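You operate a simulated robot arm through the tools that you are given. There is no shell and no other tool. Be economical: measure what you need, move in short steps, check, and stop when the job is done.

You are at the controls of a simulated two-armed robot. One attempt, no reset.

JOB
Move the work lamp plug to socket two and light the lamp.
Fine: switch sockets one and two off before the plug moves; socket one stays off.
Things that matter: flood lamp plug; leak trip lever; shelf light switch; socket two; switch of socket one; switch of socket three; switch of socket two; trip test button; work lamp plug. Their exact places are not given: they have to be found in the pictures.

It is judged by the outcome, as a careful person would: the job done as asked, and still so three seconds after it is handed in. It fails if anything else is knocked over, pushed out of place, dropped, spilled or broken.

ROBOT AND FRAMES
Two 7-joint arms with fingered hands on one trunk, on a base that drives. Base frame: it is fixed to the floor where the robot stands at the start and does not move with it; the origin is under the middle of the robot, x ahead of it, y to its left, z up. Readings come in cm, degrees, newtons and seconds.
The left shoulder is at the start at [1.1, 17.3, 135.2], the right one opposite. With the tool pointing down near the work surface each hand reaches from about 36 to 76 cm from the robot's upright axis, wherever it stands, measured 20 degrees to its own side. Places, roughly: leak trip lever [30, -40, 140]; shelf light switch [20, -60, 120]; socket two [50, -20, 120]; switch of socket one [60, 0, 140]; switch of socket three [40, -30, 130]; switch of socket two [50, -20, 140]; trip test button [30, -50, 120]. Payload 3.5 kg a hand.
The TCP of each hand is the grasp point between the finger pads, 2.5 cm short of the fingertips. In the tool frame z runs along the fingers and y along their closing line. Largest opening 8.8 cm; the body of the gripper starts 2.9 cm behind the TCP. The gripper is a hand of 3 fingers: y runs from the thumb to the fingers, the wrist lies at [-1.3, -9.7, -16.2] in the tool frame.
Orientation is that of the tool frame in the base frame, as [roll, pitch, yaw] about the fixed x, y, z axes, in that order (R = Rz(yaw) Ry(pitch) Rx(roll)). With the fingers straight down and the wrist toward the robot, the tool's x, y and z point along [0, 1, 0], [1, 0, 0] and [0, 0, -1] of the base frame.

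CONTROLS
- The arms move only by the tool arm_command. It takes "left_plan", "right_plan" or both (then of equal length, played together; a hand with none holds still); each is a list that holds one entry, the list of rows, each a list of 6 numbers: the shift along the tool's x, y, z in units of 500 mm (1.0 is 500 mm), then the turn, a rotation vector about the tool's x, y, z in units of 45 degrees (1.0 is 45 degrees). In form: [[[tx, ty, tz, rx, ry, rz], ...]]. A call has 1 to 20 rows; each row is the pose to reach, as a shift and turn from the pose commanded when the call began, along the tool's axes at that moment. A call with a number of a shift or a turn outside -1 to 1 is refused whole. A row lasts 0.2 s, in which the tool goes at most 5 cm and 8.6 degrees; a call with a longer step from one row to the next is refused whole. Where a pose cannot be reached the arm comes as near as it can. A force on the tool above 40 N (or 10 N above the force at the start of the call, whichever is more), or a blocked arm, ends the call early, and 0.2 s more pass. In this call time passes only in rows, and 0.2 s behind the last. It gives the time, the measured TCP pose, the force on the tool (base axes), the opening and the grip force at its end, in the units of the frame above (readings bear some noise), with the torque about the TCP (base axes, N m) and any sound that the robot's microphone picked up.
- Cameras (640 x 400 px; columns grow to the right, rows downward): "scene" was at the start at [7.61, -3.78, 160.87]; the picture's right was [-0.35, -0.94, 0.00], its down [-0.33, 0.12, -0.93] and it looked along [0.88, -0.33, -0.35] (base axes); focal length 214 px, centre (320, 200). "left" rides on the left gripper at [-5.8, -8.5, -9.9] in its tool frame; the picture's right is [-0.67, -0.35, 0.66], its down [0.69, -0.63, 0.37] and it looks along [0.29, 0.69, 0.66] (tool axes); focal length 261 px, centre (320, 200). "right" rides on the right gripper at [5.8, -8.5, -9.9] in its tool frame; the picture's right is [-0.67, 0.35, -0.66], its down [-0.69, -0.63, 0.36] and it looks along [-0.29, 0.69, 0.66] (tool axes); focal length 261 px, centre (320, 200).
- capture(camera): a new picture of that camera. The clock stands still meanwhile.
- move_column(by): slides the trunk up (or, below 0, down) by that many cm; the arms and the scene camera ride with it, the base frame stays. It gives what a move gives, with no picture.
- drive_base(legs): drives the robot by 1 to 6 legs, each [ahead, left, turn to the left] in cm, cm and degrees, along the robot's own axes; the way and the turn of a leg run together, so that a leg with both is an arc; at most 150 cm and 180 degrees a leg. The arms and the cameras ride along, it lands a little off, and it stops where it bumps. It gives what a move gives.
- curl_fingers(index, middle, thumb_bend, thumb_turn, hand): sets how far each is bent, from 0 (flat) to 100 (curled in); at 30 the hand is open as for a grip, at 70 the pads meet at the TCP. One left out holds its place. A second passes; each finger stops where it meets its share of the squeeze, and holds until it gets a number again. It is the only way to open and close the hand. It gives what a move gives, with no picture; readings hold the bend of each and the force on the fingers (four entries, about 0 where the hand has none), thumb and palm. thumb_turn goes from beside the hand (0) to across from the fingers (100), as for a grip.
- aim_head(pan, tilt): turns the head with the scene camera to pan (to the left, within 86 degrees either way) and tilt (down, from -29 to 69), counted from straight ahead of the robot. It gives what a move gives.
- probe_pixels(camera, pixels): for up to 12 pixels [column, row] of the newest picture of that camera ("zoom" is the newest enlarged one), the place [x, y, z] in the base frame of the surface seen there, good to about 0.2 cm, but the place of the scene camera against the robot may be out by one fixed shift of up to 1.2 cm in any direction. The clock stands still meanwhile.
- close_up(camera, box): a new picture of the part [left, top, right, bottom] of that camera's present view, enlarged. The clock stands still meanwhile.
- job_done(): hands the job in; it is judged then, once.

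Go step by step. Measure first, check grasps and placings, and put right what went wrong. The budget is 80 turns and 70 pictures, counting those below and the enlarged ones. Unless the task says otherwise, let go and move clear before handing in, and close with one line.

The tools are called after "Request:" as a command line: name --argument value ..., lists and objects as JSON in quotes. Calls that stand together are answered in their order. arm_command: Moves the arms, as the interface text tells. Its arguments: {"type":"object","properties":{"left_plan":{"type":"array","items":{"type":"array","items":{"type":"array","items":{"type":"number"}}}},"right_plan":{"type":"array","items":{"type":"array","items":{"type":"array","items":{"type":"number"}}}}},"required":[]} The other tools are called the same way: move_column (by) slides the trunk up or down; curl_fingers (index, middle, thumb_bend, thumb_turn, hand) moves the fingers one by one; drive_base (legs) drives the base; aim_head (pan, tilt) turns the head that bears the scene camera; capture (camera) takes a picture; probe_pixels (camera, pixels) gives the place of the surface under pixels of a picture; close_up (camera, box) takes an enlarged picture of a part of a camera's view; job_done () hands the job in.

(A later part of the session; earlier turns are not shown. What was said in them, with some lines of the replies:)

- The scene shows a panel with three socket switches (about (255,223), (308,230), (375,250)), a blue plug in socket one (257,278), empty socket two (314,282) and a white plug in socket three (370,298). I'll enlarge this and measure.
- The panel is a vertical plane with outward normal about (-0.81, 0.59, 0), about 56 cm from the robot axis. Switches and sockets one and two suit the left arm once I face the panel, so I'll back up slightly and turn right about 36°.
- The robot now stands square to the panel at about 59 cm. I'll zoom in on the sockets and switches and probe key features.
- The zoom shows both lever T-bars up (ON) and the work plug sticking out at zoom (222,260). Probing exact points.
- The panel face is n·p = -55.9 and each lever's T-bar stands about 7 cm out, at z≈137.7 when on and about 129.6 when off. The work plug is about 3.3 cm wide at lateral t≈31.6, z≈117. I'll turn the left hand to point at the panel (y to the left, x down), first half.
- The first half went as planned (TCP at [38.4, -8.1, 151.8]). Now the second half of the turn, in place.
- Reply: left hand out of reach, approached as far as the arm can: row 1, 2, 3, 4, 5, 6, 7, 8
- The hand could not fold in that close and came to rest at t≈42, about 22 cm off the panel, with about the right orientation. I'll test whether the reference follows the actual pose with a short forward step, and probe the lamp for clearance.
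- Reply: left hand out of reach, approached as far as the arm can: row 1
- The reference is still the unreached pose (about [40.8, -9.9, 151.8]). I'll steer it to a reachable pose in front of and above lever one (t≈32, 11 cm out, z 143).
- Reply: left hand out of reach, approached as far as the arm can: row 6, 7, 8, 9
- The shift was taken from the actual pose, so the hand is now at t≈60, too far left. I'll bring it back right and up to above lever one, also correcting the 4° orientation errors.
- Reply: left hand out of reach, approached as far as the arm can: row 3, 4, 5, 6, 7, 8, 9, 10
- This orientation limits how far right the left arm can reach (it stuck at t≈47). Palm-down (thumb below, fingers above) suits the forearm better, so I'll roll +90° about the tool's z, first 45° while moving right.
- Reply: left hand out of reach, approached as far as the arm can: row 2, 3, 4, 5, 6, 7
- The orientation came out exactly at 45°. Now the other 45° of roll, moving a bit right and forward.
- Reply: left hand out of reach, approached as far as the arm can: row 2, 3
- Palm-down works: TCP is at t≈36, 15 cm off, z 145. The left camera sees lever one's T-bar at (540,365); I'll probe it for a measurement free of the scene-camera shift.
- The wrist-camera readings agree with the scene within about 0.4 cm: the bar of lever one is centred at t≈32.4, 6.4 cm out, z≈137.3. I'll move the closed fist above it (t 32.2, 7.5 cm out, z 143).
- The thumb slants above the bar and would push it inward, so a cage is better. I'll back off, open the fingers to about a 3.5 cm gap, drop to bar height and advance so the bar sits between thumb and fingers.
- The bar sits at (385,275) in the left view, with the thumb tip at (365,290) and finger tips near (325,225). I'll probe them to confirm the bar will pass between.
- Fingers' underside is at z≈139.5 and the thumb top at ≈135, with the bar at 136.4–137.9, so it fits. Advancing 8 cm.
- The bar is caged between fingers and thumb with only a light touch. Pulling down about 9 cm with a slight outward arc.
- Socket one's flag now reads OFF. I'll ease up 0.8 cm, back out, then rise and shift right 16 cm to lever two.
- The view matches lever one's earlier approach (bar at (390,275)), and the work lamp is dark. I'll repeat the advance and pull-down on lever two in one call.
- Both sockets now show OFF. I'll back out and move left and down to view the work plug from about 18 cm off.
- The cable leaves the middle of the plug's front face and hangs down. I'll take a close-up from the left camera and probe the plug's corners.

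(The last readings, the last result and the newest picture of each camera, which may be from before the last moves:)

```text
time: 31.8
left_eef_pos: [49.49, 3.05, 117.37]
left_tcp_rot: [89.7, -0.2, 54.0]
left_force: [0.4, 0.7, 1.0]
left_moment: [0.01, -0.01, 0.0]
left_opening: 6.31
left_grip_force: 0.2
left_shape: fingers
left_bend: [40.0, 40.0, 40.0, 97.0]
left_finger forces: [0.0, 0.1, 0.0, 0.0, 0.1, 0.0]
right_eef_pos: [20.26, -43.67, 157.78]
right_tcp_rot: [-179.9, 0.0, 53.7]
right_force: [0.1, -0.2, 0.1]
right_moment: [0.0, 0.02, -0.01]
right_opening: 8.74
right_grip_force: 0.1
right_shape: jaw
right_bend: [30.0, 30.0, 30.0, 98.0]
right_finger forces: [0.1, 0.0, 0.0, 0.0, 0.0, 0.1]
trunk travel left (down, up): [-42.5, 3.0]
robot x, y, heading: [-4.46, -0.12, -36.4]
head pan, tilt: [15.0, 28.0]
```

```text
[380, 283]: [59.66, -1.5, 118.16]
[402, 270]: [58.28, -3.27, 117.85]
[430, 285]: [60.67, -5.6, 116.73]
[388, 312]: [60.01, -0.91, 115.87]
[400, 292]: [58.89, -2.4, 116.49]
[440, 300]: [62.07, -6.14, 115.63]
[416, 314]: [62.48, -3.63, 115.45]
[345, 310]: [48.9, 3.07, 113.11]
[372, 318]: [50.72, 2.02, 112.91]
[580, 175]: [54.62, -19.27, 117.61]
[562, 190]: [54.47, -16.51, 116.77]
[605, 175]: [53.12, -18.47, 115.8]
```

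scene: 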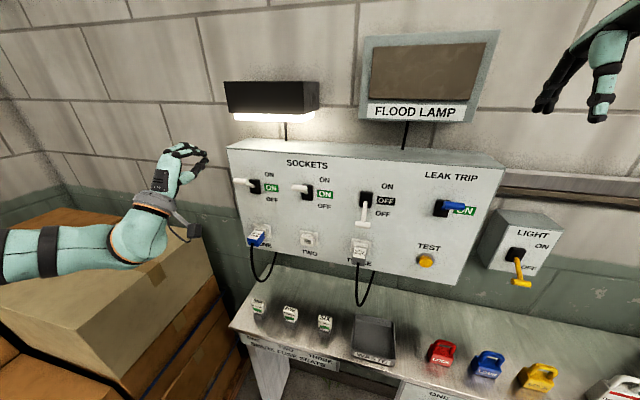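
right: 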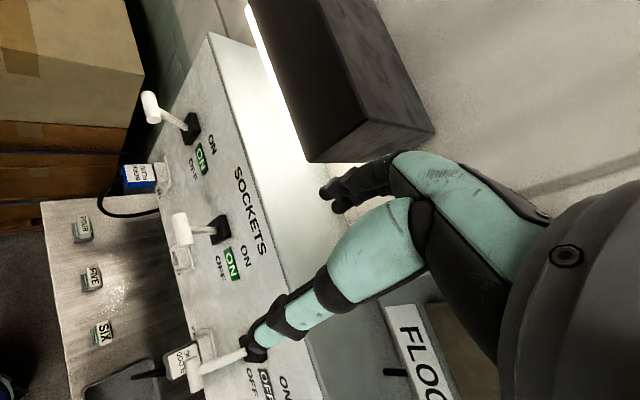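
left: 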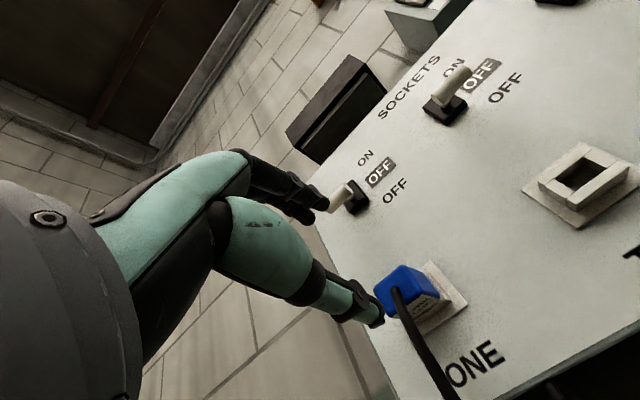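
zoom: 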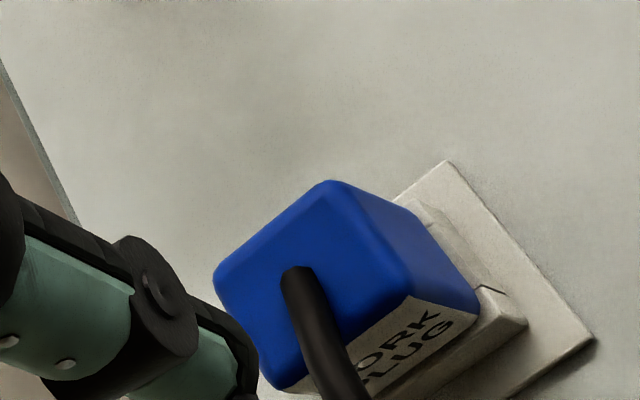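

The plug spans t≈31.0–33.8, z≈115.6–118.4, front face at 6.8 cm out; the cable hangs from its middle at t≈32.4. The thumb sits about 1 cm right of the TCP, so t≈32.0 lets it pass beside the cable. Advancing part way and looking.

Request:
arm_command --left_plan '[[[0.012, -0.004, 0.04, 0, 0, 0], [0.012, -0.004, 0.09, 0, 0, 0], [0.012, -0.004, 0.13, 0, 0, 0], [0.012, -0.004, 0.16, 0, 0, 0], [0.012, -0.004, 0.16, 0, 0, 0]]]'

Request:
close_up --camera "left" --box '[280, 170, 440, 330]'

Request:
close_up --camera "scene" --box '[205, 190, 325, 270]'

```text
time: 33.0
left_eef_pos: [56.37, -1.06, 117.24]
left_tcp_rot: [89.8, -0.1, 54.1]
left_force: [0.1, 0.6, -0.5]
left_moment: [-0.02, 0.01, 0.0]
left_opening: 6.32
left_grip_force: 0.1
left_shape: fingers
left_bend: [40.0, 40.0, 40.0, 97.0]
left_finger forces: [0.0, 0.0, 0.0, 0.1, 0.0, 0.0]
right_eef_pos: [20.41, -43.73, 157.8]
right_tcp_rot: [-179.9, 0.0, 53.7]
right_force: [-0.1, 0.5, 0.3]
right_moment: [-0.01, 0.03, 0.03]
right_opening: 8.76
right_grip_force: 0.1
right_shape: jaw
right_bend: [30.0, 30.0, 30.0, 98.0]
right_finger forces: [0.1, 0.0, 0.1, 0.1, 0.0, 0.0]
trunk travel left (down, up): [-42.5, 3.0]
robot x, y, heading: [-3.91, -0.1, -36.5]
head pan, tilt: [15.0, 28.0]
```

```text
2.50 times, centred on (360, 250) of left
```

zoom: 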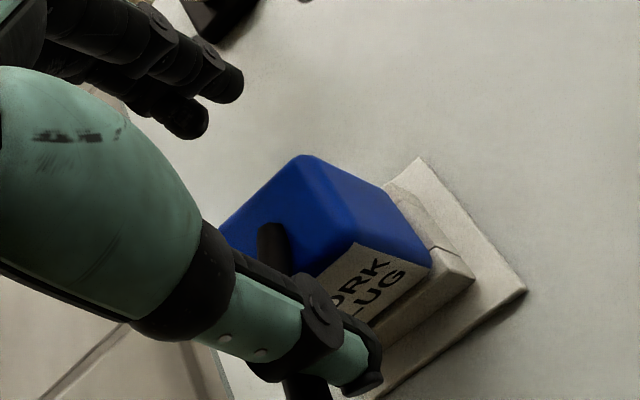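

```text
5.00 times, centred on (265, 230) of scene
```

zoom: 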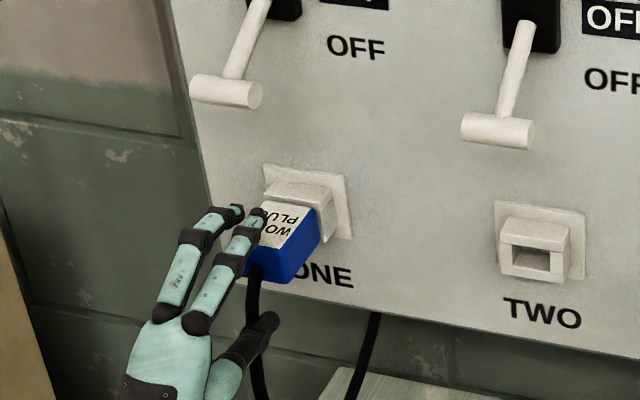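

The thumb is just right of the cable, but the fingers look left of the plug's middle. I'll probe tips and plug in the scene view to fix the lateral offset.

Request:
probe_pixels --camera "zoom" --pixels '[[258, 214], [236, 210], [270, 320], [258, 262], [303, 262], [290, 225], [312, 222], [500, 258], [565, 262], [530, 225]]'

Request:
probe_pixels --camera "left" --pixels '[[337, 192], [328, 200], [372, 265], [365, 262], [355, 210], [383, 236], [345, 228]]'

```text
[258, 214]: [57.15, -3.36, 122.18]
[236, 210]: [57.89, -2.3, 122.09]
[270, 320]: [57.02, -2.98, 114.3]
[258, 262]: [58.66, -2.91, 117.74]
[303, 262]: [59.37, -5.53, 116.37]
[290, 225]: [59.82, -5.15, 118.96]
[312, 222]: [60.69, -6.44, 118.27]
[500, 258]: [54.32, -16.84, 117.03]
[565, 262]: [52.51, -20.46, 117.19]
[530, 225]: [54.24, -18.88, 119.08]
```

```text
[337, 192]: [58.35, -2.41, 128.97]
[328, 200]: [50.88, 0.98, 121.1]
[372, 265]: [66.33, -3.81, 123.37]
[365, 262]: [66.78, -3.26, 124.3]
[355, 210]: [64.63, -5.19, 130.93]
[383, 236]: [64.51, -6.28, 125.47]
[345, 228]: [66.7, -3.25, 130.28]
```

The index tip (t≈30.8) and middle tip (≈32.1) are over the plug (30.3–33.2 in the same frame), with thumb and plug heights matched. Advancing 4.2 cm and closing on the plug.

Request:
arm_command --left_plan '[[[0, 0, 0.025, 0, 0, 0], [0, 0, 0.05, 0, 0, 0], [0, 0, 0.07, 0, 0, 0], [0, 0, 0.084, 0, 0, 0], [0, 0, 0.084, 0, 0, 0]]]'

Request:
close_up --camera "scene" --box '[205, 190, 325, 270]'

Request:
capture --camera "left"

```text
time: 34.2
left_eef_pos: [59.71, -3.56, 117.24]
left_tcp_rot: [89.8, -0.2, 54.0]
left_force: [0.3, 0.3, 0.2]
left_moment: [0.02, 0.02, -0.04]
left_opening: 6.31
left_grip_force: 0.0
left_shape: fingers
left_bend: [40.0, 40.0, 40.0, 97.0]
left_finger forces: [0.1, 0.0, 0.1, 0.0, 0.0, 0.0]
right_eef_pos: [20.29, -43.69, 157.77]
right_tcp_rot: [179.9, -0.1, 53.7]
right_force: [-0.1, 0.6, 0.3]
right_moment: [-0.04, -0.02, 0.02]
right_opening: 8.77
right_grip_force: 0.0
right_shape: jaw
right_bend: [30.0, 30.0, 30.0, 98.0]
right_finger forces: [0.0, 0.0, 0.0, 0.0, 0.0, 0.0]
trunk travel left (down, up): [-42.5, 3.0]
robot x, y, heading: [-4.08, -0.41, -36.4]
head pan, tilt: [15.0, 28.0]
```

```text
5.00 times, centred on (265, 230) of scene
```

zoom: 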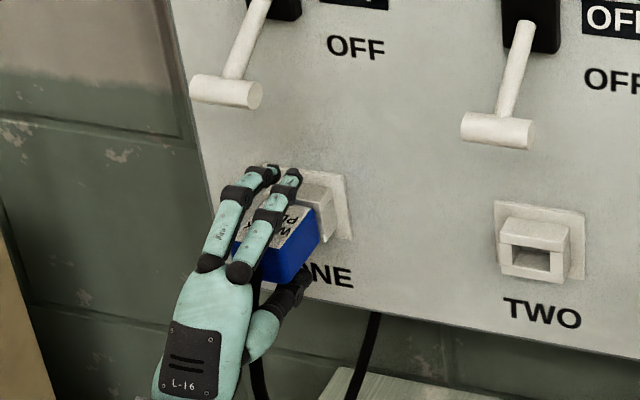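

```text
38 pictures are left
```

left: 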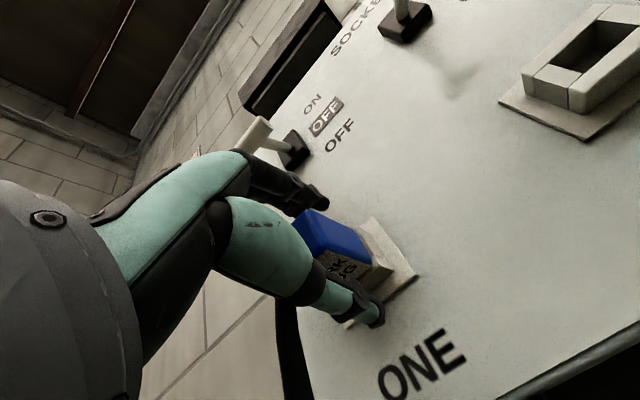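

The plug is between fingers and thumb. Before pulling, I'll probe both socket plates' edges to get the exact socket spacing.

Request:
probe_pixels --camera "zoom" --pixels '[[342, 178], [350, 236], [345, 205], [580, 214], [584, 276], [581, 245], [499, 207], [330, 200], [334, 225], [568, 232], [568, 272]]'

Request:
probe_pixels --camera "left" --pixels '[[413, 276], [373, 221], [503, 104], [588, 136], [552, 92], [532, 78], [583, 100], [602, 15], [375, 255], [392, 262], [345, 250], [380, 283]]'

```text
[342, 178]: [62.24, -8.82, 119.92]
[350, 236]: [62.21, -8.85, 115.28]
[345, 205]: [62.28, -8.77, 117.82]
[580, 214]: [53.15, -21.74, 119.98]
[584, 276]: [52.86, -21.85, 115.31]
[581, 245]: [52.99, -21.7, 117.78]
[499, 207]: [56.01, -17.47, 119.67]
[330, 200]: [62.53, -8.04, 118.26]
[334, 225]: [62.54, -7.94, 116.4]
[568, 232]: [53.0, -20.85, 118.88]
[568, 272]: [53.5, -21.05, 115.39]
```

```text
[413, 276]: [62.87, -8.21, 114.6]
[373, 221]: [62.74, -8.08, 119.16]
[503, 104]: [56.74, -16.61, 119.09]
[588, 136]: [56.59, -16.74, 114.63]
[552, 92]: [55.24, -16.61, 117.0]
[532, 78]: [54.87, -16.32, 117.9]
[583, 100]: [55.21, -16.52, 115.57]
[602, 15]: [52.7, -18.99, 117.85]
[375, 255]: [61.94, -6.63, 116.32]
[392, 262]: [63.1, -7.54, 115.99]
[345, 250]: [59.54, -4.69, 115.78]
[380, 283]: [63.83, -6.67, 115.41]
```

Spacing between sockets one and two is 15.95 cm along the panel at the same height. Now closing on the plug.

Request:
curl_fingers --hand "left" --index 68 --middle 68 --thumb_bend 68

Request:
close_up --camera "scene" --box '[205, 190, 325, 270]'

Request:
capture --camera "left"

```text
time: 35.2
left_eef_pos: [59.8, -3.55, 117.18]
left_tcp_rot: [89.8, -0.1, 54.1]
left_force: [0.7, 0.1, 3.9]
left_moment: [-0.07, -0.11, 0.04]
left_opening: 2.32
left_grip_force: 9.1
left_shape: fingers
left_bend: [59.0, 62.0, 59.0, 97.0]
left_finger forces: [5.8, 5.2, 0.1, 0.0, 7.2, 0.0]
right_eef_pos: [20.24, -43.7, 157.81]
right_tcp_rot: [179.8, -0.1, 53.7]
right_force: [0.0, -0.2, -0.5]
right_moment: [0.0, 0.01, -0.01]
right_opening: 8.75
right_grip_force: 0.2
right_shape: jaw
right_bend: [30.0, 30.0, 30.0, 98.0]
right_finger forces: [0.0, 0.1, 0.0, 0.0, 0.0, 0.0]
trunk travel left (down, up): [-42.5, 3.0]
robot x, y, heading: [-3.72, -0.27, -36.2]
head pan, tilt: [15.0, 28.0]
```

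```text
5.00 times, centred on (265, 230) of scene
```

zoom: 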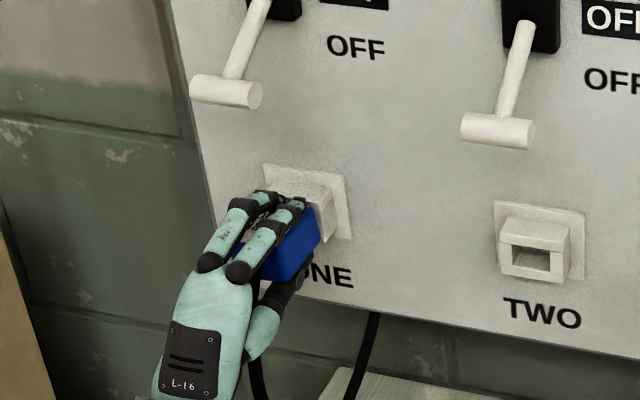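

```text
36 pictures are left
```

left: 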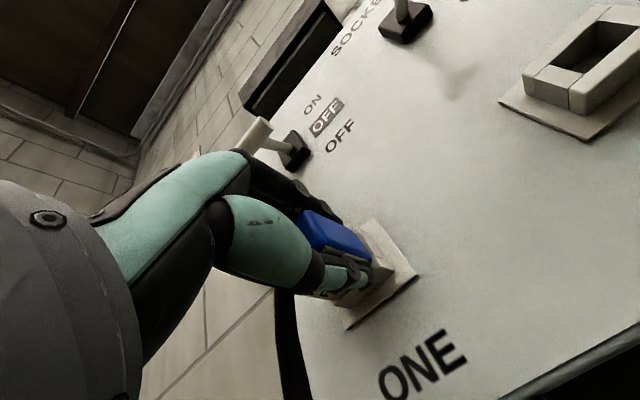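

The plug is held (opening 2.3, grip about 9 N). Pulling straight out along the normal, slowly.

Request:
arm_command --left_plan '[[[0, 0, -0.01, 0, 0, 0], [0, 0, -0.02, 0, 0, 0], [0, 0, -0.035, 0, 0, 0], [0, 0, -0.05, 0, 0, 0], [0, 0, -0.07, 0, 0, 0], [0, 0, -0.09, 0, 0, 0], [0, 0, -0.11, 0, 0, 0], [0, 0, -0.13, 0, 0, 0], [0, 0, -0.13, 0, 0, 0]]]'

Request:
close_up --camera "scene" --box '[205, 190, 325, 270]'

Request:
capture --camera "left"

```text
time: 37.2
left_eef_pos: [54.42, 0.39, 117.24]
left_tcp_rot: [89.8, -0.2, 54.1]
left_force: [0.6, -0.5, 0.4]
left_moment: [-0.02, 0.0, -0.01]
left_opening: 2.37
left_grip_force: 8.9
left_shape: fingers
left_bend: [60.0, 63.0, 59.0, 96.0]
left_finger forces: [5.0, 3.6, 0.1, 0.0, 9.2, 0.0]
right_eef_pos: [20.31, -43.72, 157.81]
right_tcp_rot: [-179.9, 0.1, 53.7]
right_force: [0.6, 0.6, 0.7]
right_moment: [-0.01, 0.05, 0.0]
right_opening: 8.74
right_grip_force: 0.0
right_shape: jaw
right_bend: [30.0, 30.0, 30.0, 98.0]
right_finger forces: [0.0, 0.1, 0.1, 0.0, 0.0, 0.1]
trunk travel left (down, up): [-42.5, 3.0]
robot x, y, heading: [-4.17, -0.35, -36.4]
head pan, tilt: [15.0, 28.0]
```

```text
5.00 times, centred on (265, 230) of scene
```

zoom: 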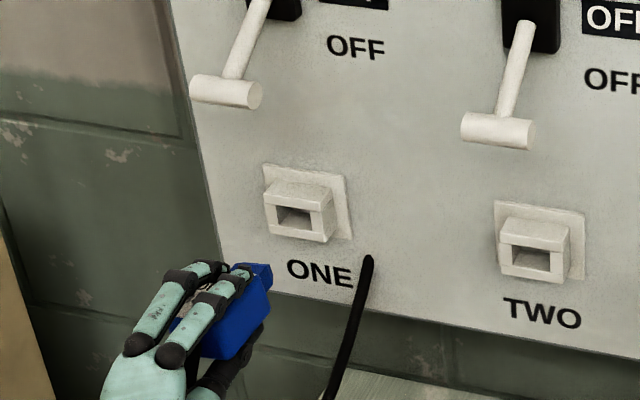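

```text
34 pictures are left
```

left: 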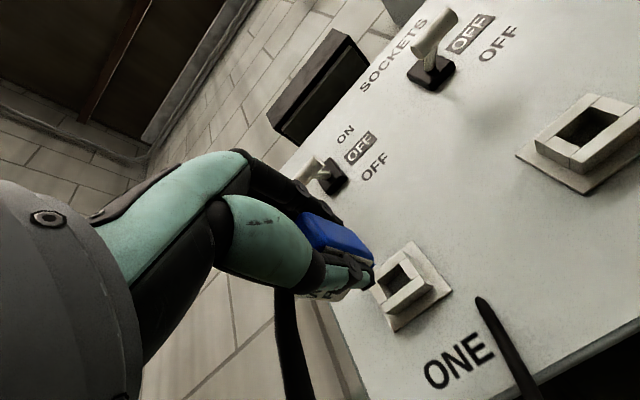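

The plug is out and held; socket one is empty. I'll look closely at the plug's alignment in the hand, and from the scene.

Request:
close_up --camera "left" --box '[280, 190, 440, 290]'

Request:
close_up --camera "scene" --box '[210, 225, 274, 265]'

```text
4.00 times, centred on (360, 240) of left
```

zoom: 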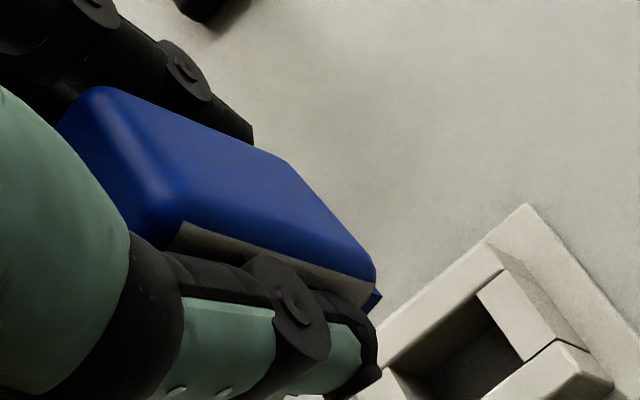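

```text
10.00 times, centred on (242, 245) of scene
```

zoom: 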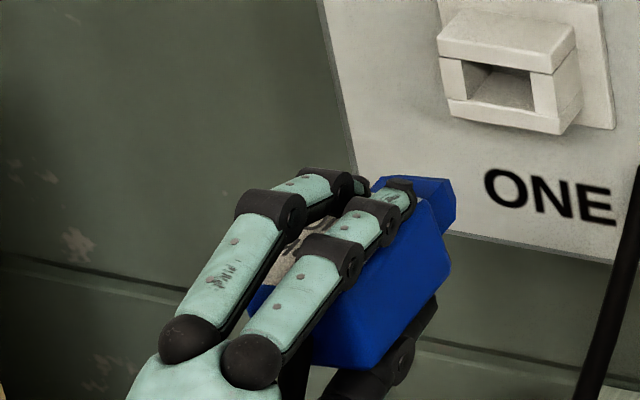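

I'll probe the plug's side-face edges to measure any tilt.

Request:
probe_pixels --camera "zoom" --pixels '[[445, 270], [405, 320], [360, 350], [435, 215], [415, 250], [330, 345], [445, 190], [450, 225], [380, 350]]'

Request:
probe_pixels --camera "left" --pixels '[[318, 220], [330, 222], [345, 229], [351, 234], [330, 244], [345, 250], [360, 254], [370, 258], [316, 235], [373, 265], [348, 256], [335, 250]]'

```text
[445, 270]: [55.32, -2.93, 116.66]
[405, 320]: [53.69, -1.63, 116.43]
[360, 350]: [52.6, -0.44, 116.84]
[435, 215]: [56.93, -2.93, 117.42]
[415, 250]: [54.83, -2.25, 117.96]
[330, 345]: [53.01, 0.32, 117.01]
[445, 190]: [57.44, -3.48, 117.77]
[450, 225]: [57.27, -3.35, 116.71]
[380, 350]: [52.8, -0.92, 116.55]
```

```text
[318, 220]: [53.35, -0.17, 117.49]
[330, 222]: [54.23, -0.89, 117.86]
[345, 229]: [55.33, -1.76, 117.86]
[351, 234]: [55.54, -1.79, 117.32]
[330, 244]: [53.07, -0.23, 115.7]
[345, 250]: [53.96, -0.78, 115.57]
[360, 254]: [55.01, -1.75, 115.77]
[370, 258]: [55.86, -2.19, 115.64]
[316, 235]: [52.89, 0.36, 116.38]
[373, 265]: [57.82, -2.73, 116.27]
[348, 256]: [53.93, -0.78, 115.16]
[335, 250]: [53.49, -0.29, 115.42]
```

The plug is level and aligned with the panel normal (lower edge heading -35.1°, z constant). Moving 15.93 cm to the right, in front of socket two.

Request:
arm_command --left_plan '[[[-0.04, 0, 0, 0, 0, 0], [-0.09, 0, 0, 0, 0, 0], [-0.14, 0, 0, 0, 0, 0], [-0.19, 0, 0, 0, 0, 0], [-0.24, 0, 0, 0, 0, 0], [-0.29, 0, 0, 0, 0, 0], [-0.319, 0, 0, 0, 0, 0], [-0.319, 0, 0, 0, 0, 0]]]'

Request:
close_up --camera "scene" --box '[240, 200, 360, 280]'

Request:
capture --camera "left"

```text
time: 39.0
left_eef_pos: [44.94, -12.7, 117.15]
left_tcp_rot: [89.9, -0.1, 54.1]
left_force: [-0.4, 0.3, -0.2]
left_moment: [-0.05, 0.02, 0.0]
left_opening: 2.35
left_grip_force: 9.1
left_shape: fingers
left_bend: [60.0, 63.0, 59.0, 96.0]
left_finger forces: [4.9, 3.6, 0.1, 0.0, 9.1, 0.0]
right_eef_pos: [20.24, -43.6, 157.74]
right_tcp_rot: [179.9, 0.0, 53.7]
right_force: [-0.5, -0.2, 0.2]
right_moment: [0.01, -0.02, -0.03]
right_opening: 8.78
right_grip_force: 0.0
right_shape: jaw
right_bend: [30.0, 30.0, 30.0, 98.0]
right_finger forces: [0.0, 0.0, 0.0, 0.1, 0.1, 0.0]
trunk travel left (down, up): [-42.5, 3.0]
robot x, y, heading: [-4.1, 0.08, -36.4]
head pan, tilt: [15.0, 28.0]
```

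```text
5.00 times, centred on (300, 240) of scene
```

zoom: 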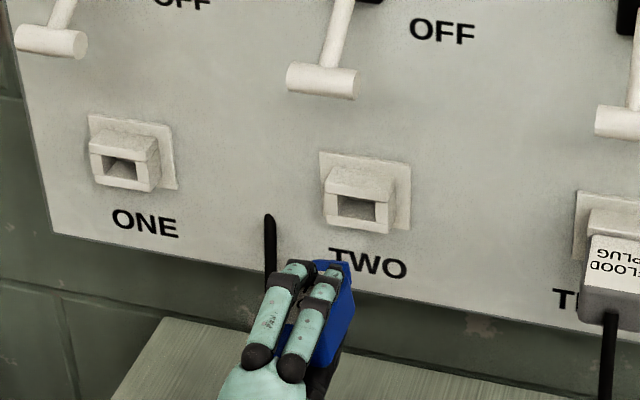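

```text
30 pictures are left
```

left: 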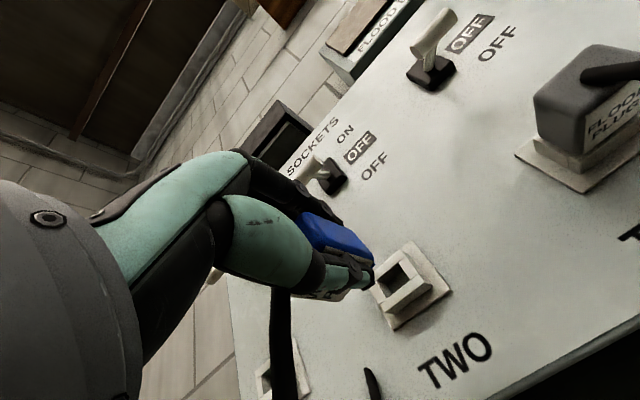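

Socket two's plate corners now sit at the same pixels ((450,290), (408,241)) as socket one's did after the pull, so alignment is right. Inserting slowly by the same 6.5 cm.

Request:
arm_command --left_plan '[[[0, 0, 0.02, 0, 0, 0], [0, 0, 0.04, 0, 0, 0], [0, 0, 0.055, 0, 0, 0], [0, 0, 0.07, 0, 0, 0], [0, 0, 0.08, 0, 0, 0], [0, 0, 0.09, 0, 0, 0], [0, 0, 0.1, 0, 0, 0], [0, 0, 0.11, 0, 0, 0], [0, 0, 0.12, 0, 0, 0], [0, 0, 0.127, 0, 0, 0], [0, 0, 0.132, 0, 0, 0], [0, 0, 0.132, 0, 0, 0]]]'

Request:
close_up --camera "scene" --box '[240, 200, 360, 280]'

Request:
capture --camera "left"

```text
time: 41.6
left_eef_pos: [50.49, -16.48, 117.19]
left_tcp_rot: [89.7, -0.2, 54.0]
left_force: [-0.7, 0.1, 4.4]
left_moment: [-0.04, -0.16, -0.06]
left_opening: 2.32
left_grip_force: 9.2
left_shape: fingers
left_bend: [60.0, 63.0, 59.0, 97.0]
left_finger forces: [6.4, 5.4, 0.0, 0.0, 7.1, 0.0]
right_eef_pos: [20.12, -43.81, 157.76]
right_tcp_rot: [179.8, -0.1, 53.6]
right_force: [-0.5, 0.1, 0.4]
right_moment: [0.04, 0.0, -0.01]
right_opening: 8.78
right_grip_force: 0.1
right_shape: jaw
right_bend: [30.0, 30.0, 30.0, 98.0]
right_finger forces: [0.0, 0.0, 0.0, 0.0, 0.0, 0.1]
trunk travel left (down, up): [-42.5, 3.0]
robot x, y, heading: [-3.94, 0.0, -36.1]
head pan, tilt: [15.0, 28.0]
```

```text
5.00 times, centred on (300, 240) of scene
```

zoom: 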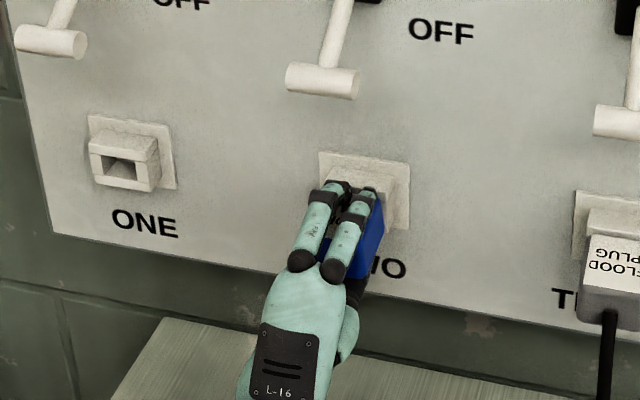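

```text
28 pictures are left
```

left: 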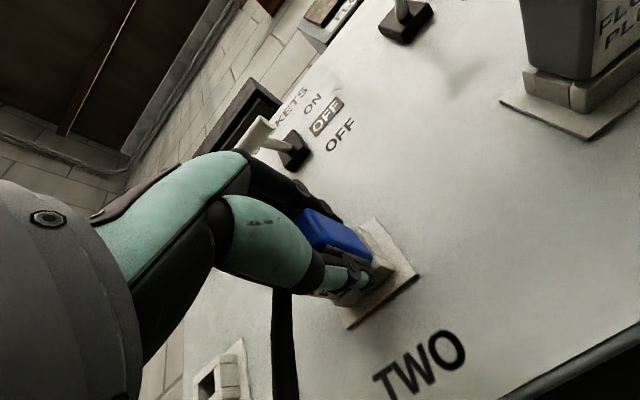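

The view matches the seated plug at socket one, with the same force pattern. I'll press a further 0.6 cm to be sure it is fully home.

Request:
arm_command --left_plan '[[[0, 0, 0.005, 0, 0, 0], [0, 0, 0.009, 0, 0, 0], [0, 0, 0.012, 0, 0, 0]]]'

```text
time: 42.4
left_eef_pos: [50.64, -16.52, 117.3]
left_tcp_rot: [89.5, -0.2, 54.1]
left_force: [-11.8, 7.4, 3.3]
left_moment: [-0.05, -0.08, -0.05]
left_opening: 2.34
left_grip_force: 10.6
left_shape: fingers
left_bend: [60.0, 63.0, 60.0, 97.0]
left_finger forces: [6.2, 6.1, 0.0, 0.0, 9.1, 0.1]
right_eef_pos: [19.89, -43.59, 157.82]
right_tcp_rot: [179.7, -0.2, 53.7]
right_force: [-0.1, -0.6, -0.8]
right_moment: [0.02, -0.03, 0.01]
right_opening: 8.75
right_grip_force: 0.1
right_shape: jaw
right_bend: [30.0, 30.0, 30.0, 98.0]
right_finger forces: [0.1, 0.0, 0.0, 0.1, 0.1, 0.0]
trunk travel left (down, up): [-42.5, 3.0]
robot x, y, heading: [-3.99, 0.05, -36.3]
head pan, tilt: [15.0, 28.0]
```

It pushes back at 14 N without moving, so it is home. Relieving the push, opening, and then backing out.

Request:
arm_command --left_plan '[[[0, 0, -0.006, 0, 0, 0], [0, 0, -0.009, 0, 0, 0]]]'

Request:
curl_fingers --hand "left" --index 40 --middle 40 --thumb_bend 40

Request:
arm_command --left_plan '[[[0, 0, -0.03, 0, 0, 0], [0, 0, -0.08, 0, 0, 0], [0, 0, -0.14, 0, 0, 0], [0, 0, -0.2, 0, 0, 0], [0, 0, -0.23, 0, 0, 0], [0, 0, -0.23, 0, 0, 0]]]'

Request:
close_up --camera "scene" --box '[220, 180, 380, 280]'

Request:
capture --camera "left"

```text
time: 43.0
left_eef_pos: [50.48, -16.5, 117.18]
left_tcp_rot: [89.7, -0.2, 54.2]
left_force: [-1.9, 1.5, 7.0]
left_moment: [-0.09, -0.2, 0.01]
left_opening: 2.33
left_grip_force: 9.9
left_shape: fingers
left_bend: [59.0, 62.0, 60.0, 97.0]
left_finger forces: [7.1, 6.2, 0.2, 0.0, 6.5, 0.0]
right_eef_pos: [20.23, -43.78, 157.77]
right_tcp_rot: [180.0, -0.1, 53.6]
right_force: [0.1, -0.2, -0.2]
right_moment: [0.02, -0.02, 0.02]
right_opening: 8.78
right_grip_force: 0.0
right_shape: jaw
right_bend: [30.0, 30.0, 30.0, 98.0]
right_finger forces: [0.0, 0.0, 0.0, 0.0, 0.1, 0.0]
trunk travel left (down, up): [-42.5, 3.0]
robot x, y, heading: [-4.05, -0.02, -36.2]
head pan, tilt: [15.0, 28.0]
```

```text
time: 44.0
left_eef_pos: [50.6, -16.58, 117.11]
left_tcp_rot: [89.8, -0.1, 54.2]
left_force: [0.1, 0.1, 0.0]
left_moment: [-0.04, 0.0, -0.02]
left_opening: 6.29
left_grip_force: 0.1
left_shape: fingers
left_bend: [40.0, 40.0, 40.0, 97.0]
left_finger forces: [0.1, 0.1, 0.0, 0.1, 0.0, 0.0]
right_eef_pos: [20.32, -43.7, 157.75]
right_tcp_rot: [180.0, 0.0, 53.8]
right_force: [-0.4, 0.8, -0.1]
right_moment: [-0.05, -0.02, 0.0]
right_opening: 8.75
right_grip_force: 0.0
right_shape: jaw
right_bend: [30.0, 30.0, 30.0, 98.0]
right_finger forces: [0.0, 0.0, 0.1, 0.0, 0.0, 0.0]
trunk travel left (down, up): [-42.5, 3.0]
robot x, y, heading: [-4.02, 0.07, -36.2]
head pan, tilt: [15.0, 28.0]
```

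```text
time: 45.4
left_eef_pos: [41.4, -9.79, 116.89]
left_tcp_rot: [89.8, -0.2, 54.1]
left_force: [0.0, 0.8, 0.3]
left_moment: [0.04, 0.0, 0.02]
left_opening: 6.29
left_grip_force: 0.1
left_shape: fingers
left_bend: [40.0, 40.0, 40.0, 97.0]
left_finger forces: [0.1, 0.0, 0.1, 0.0, 0.1, 0.0]
right_eef_pos: [20.22, -43.78, 157.78]
right_tcp_rot: [-180.0, -0.1, 53.8]
right_force: [-0.7, -0.1, 0.2]
right_moment: [-0.02, 0.0, 0.04]
right_opening: 8.74
right_grip_force: 0.0
right_shape: jaw
right_bend: [30.0, 30.0, 30.0, 98.0]
right_finger forces: [0.1, 0.0, 0.1, 0.0, 0.0, 0.0]
trunk travel left (down, up): [-42.5, 3.0]
robot x, y, heading: [-4.13, -0.14, -36.3]
head pan, tilt: [15.0, 28.0]
```

```text
4.00 times, centred on (300, 230) of scene
```

zoom: 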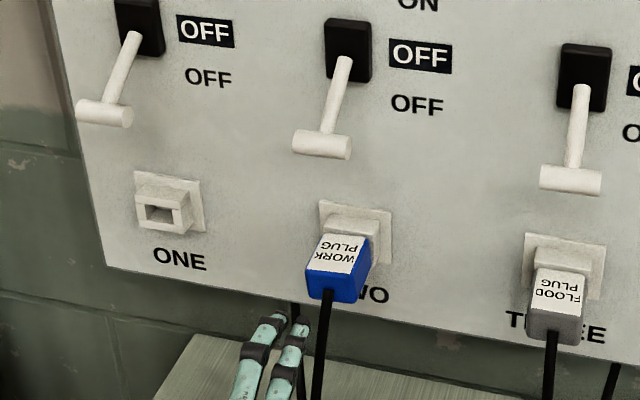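

```text
26 pictures are left
```

left: 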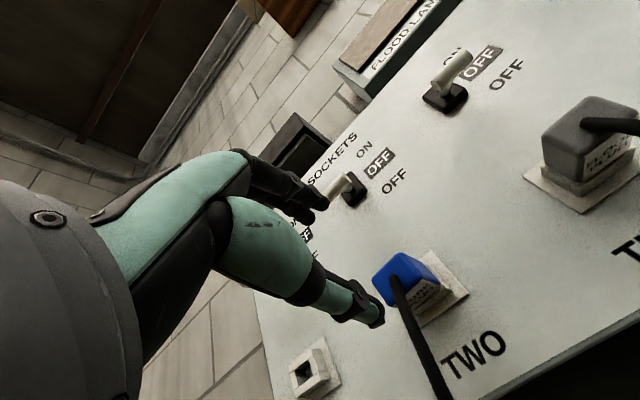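

The plug is seated in socket two just like the flood plug in three. Now lever two up: reshape the hand, rise to z≈129.5 in front of it, then look.

Request:
curl_fingers --hand "left" --index 48 --middle 48 --thumb_bend 50

Request:
arm_command --left_plan '[[[0, 0.06, 0, 0, 0, 0], [0, 0.12, 0, 0, 0, 0], [0, 0.18, 0, 0, 0, 0], [0, 0.23, 0, 0, 0, 0], [0, 0.252, 0, 0, 0, 0], [0, 0.252, 0.02, 0, 0, 0], [0, 0.252, 0.02, 0, 0, 0]]]'

Request:
capture --camera "left"

Request:
close_up --camera "scene" --box '[220, 150, 380, 250]'

```text
time: 46.4
left_eef_pos: [41.29, -9.83, 116.95]
left_tcp_rot: [89.8, -0.2, 54.1]
left_force: [-0.2, 0.9, 0.5]
left_moment: [0.03, 0.0, -0.02]
left_opening: 4.46
left_grip_force: 0.2
left_shape: fingers
left_bend: [48.0, 48.0, 50.0, 97.0]
left_finger forces: [0.1, 0.0, 0.0, 0.0, 0.0, 0.1]
right_eef_pos: [20.33, -43.76, 157.78]
right_tcp_rot: [179.9, -0.2, 53.7]
right_force: [-0.3, 0.7, -0.2]
right_moment: [0.0, -0.02, 0.01]
right_opening: 8.78
right_grip_force: 0.1
right_shape: jaw
right_bend: [30.0, 30.0, 30.0, 98.0]
right_finger forces: [0.0, 0.1, 0.0, 0.0, 0.0, 0.0]
trunk travel left (down, up): [-42.5, 3.0]
robot x, y, heading: [-4.05, -0.11, -36.3]
head pan, tilt: [15.0, 28.0]
```

```text
time: 48.0
left_eef_pos: [42.14, -10.36, 129.7]
left_tcp_rot: [89.8, -0.2, 54.1]
left_force: [0.5, 0.7, 0.1]
left_moment: [-0.02, -0.03, 0.01]
left_opening: 4.46
left_grip_force: 0.0
left_shape: fingers
left_bend: [48.0, 48.0, 50.0, 97.0]
left_finger forces: [0.0, 0.1, 0.0, 0.1, 0.0, 0.0]
right_eef_pos: [20.35, -43.78, 157.67]
right_tcp_rot: [-179.9, -0.1, 53.7]
right_force: [0.3, -0.3, -0.6]
right_moment: [0.0, 0.0, 0.0]
right_opening: 8.77
right_grip_force: 0.1
right_shape: jaw
right_bend: [30.0, 30.0, 30.0, 98.0]
right_finger forces: [0.0, 0.1, 0.0, 0.0, 0.0, 0.1]
trunk travel left (down, up): [-42.5, 3.0]
robot x, y, heading: [-4.07, 0.01, -36.0]
head pan, tilt: [15.0, 28.0]
```

```text
25 pictures are left
```

left: 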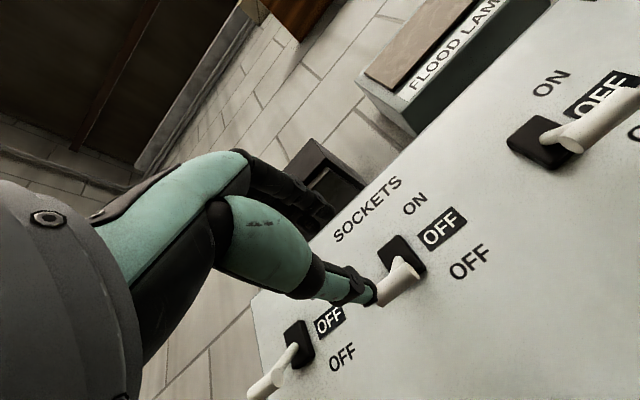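

```text
4.00 times, centred on (300, 200) of scene
```

zoom: 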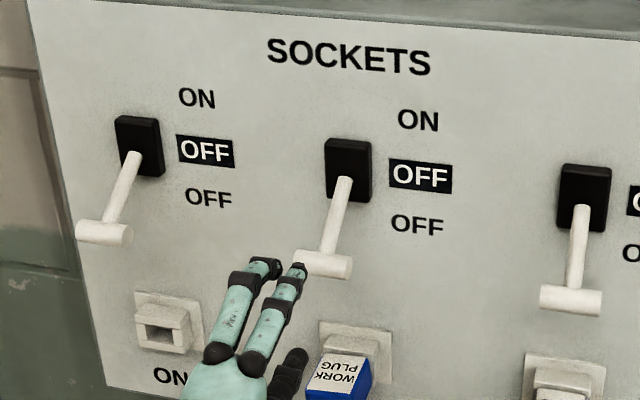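

Request:
probe_pixels --camera "zoom" --pixels '[[325, 264], [345, 268], [298, 270], [268, 265], [292, 358], [340, 215], [310, 258]]'

Request:
probe_pixels --camera "left" --pixels '[[400, 283], [412, 275], [390, 295], [370, 295], [355, 280], [320, 215], [300, 210]]'

```text
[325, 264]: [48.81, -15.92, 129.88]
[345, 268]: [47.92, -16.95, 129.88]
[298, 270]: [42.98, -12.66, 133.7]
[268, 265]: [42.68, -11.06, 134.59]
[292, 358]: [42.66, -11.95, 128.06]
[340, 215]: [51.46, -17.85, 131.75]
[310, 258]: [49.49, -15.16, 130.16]
```

```text
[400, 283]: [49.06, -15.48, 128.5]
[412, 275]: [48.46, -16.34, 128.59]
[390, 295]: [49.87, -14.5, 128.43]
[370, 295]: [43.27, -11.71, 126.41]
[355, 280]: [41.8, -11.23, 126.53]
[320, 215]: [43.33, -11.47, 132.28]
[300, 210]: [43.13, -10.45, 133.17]
```

The bar (z≈128.5–130) lies between the thumb (≈127) and the fingers (≈132.3). Advancing 8.4 cm and then lifting about 10.3 cm along the arc.

Request:
arm_command --left_plan '[[[0, 0, 0.04, 0, 0, 0], [0, 0, 0.08, 0, 0, 0], [0, 0, 0.12, 0, 0, 0], [0, 0, 0.15, 0, 0, 0], [0, 0, 0.168, 0, 0, 0], [0, 0, 0.168, 0, 0, 0], [0, 0.025, 0.166, 0, 0, 0], [0, 0.05, 0.16, 0, 0, 0], [0, 0.075, 0.155, 0, 0, 0], [0, 0.1, 0.152, 0, 0, 0], [0, 0.125, 0.155, 0, 0, 0], [0, 0.145, 0.16, 0, 0, 0], [0, 0.165, 0.165, 0, 0, 0], [0, 0.185, 0.168, 0, 0, 0], [0, 0.2, 0.168, 0, 0, 0], [0, 0.206, 0.168, 0, 0, 0]]]'

Request:
capture --camera "scene"

Request:
close_up --camera "scene" --box '[220, 130, 380, 230]'

```text
time: 51.4
left_eef_pos: [48.91, -15.37, 140.02]
left_tcp_rot: [89.9, -0.2, 54.0]
left_force: [-3.7, -0.8, -14.4]
left_moment: [0.12, 0.18, -0.06]
left_opening: 5.91
left_grip_force: 7.7
left_shape: fingers
left_bend: [48.0, 48.0, 40.0, 96.0]
left_finger forces: [0.1, 0.0, 0.1, 0.0, 15.4, 0.1]
right_eef_pos: [20.45, -43.87, 157.63]
right_tcp_rot: [180.0, 0.1, 53.7]
right_force: [-0.1, -0.6, 0.5]
right_moment: [0.05, -0.01, -0.02]
right_opening: 8.75
right_grip_force: 0.0
right_shape: jaw
right_bend: [30.0, 30.0, 30.0, 98.0]
right_finger forces: [0.1, 0.0, 0.1, 0.0, 0.0, 0.0]
trunk travel left (down, up): [-42.5, 3.0]
robot x, y, heading: [-3.88, -0.11, -36.1]
head pan, tilt: [15.0, 28.0]
```

```text
23 pictures are left
```

scene: 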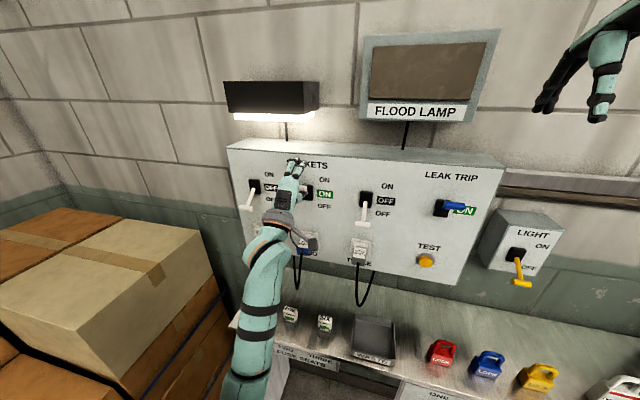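

```text
4.00 times, centred on (300, 180) of scene
```

zoom: 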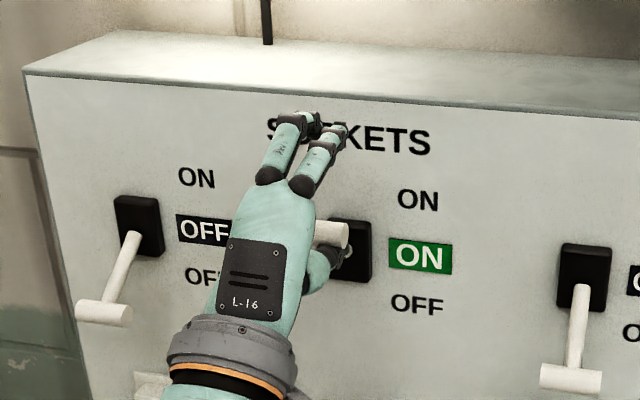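

Socket two reads ON and the lamp is lit. Easing down 1.2 cm and backing clear.

Request:
arm_command --left_plan '[[[0, -0.012, 0, 0, 0, 0], [0, -0.03, 0, 0, 0, 0], [0, -0.03, -0.04, 0, 0, 0], [0, -0.03, -0.1, 0, 0, 0], [0, -0.03, -0.16, 0, 0, 0], [0, -0.03, -0.22, 0, 0, 0], [0.06, -0.03, -0.24, 0, 0, 0], [0.14, -0.03, -0.24, 0, 0, 0], [0.22, -0.03, -0.24, 0, 0, 0], [0.3, -0.03, -0.24, 0, 0, 0], [0.38, -0.03, -0.24, 0, 0, 0]]]'

Request:
capture --camera "scene"

Request:
close_up --camera "scene" --box '[220, 150, 380, 270]'

```text
time: 53.8
left_eef_pos: [50.07, 7.13, 138.47]
left_tcp_rot: [89.7, -0.1, 54.0]
left_force: [0.6, -0.5, 0.0]
left_moment: [0.01, -0.03, 0.0]
left_opening: 4.44
left_grip_force: 0.0
left_shape: fingers
left_bend: [48.0, 48.0, 50.0, 97.0]
left_finger forces: [0.1, 0.0, 0.0, 0.0, 0.0, 0.0]
left hand out of reach, approached as far as the arm can: row 7, 8
right_eef_pos: [20.4, -43.52, 157.8]
right_tcp_rot: [-180.0, 0.0, 53.7]
right_force: [0.7, -0.4, 0.0]
right_moment: [-0.02, -0.02, -0.01]
right_opening: 8.78
right_grip_force: 0.0
right_shape: jaw
right_bend: [30.0, 30.0, 30.0, 98.0]
right_finger forces: [0.0, 0.0, 0.0, 0.0, 0.0, 0.0]
trunk travel left (down, up): [-42.5, 3.0]
robot x, y, heading: [-4.02, -0.35, -36.4]
head pan, tilt: [15.0, 28.0]
```

```text
21 pictures are left
```

scene: 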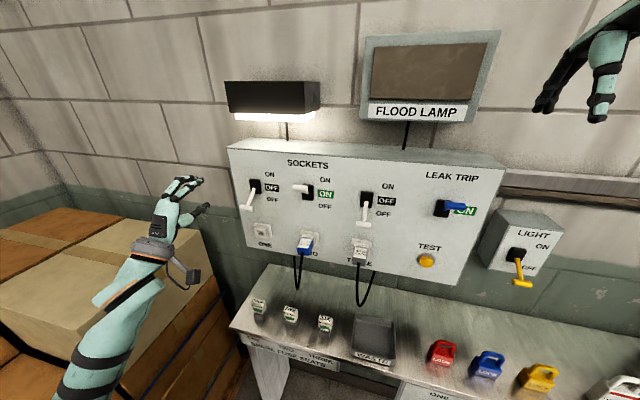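

```text
3.33 times, centred on (300, 210) of scene
```

zoom: 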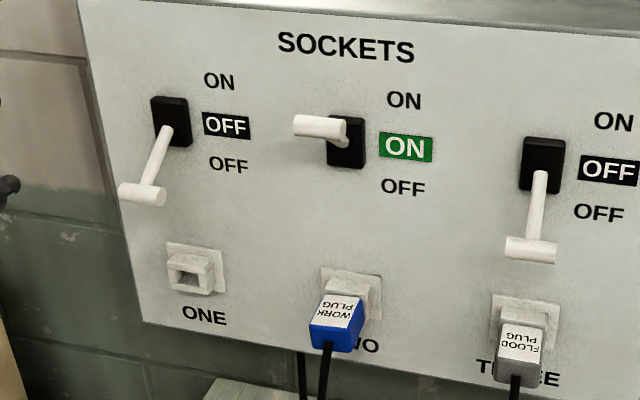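

Socket one is off and empty, and the work plug is in socket two, which is on with the lamp lit. Socket three, the leak trip and the shelf light are unchanged, and the hand is clear, so I'm handing in.

Request:
job_done

```text
The job is handed in.
```

The work lamp plug is now in socket two and the lamp is lit; sockets one and two were switched off before the plug moved, and socket one is still off.
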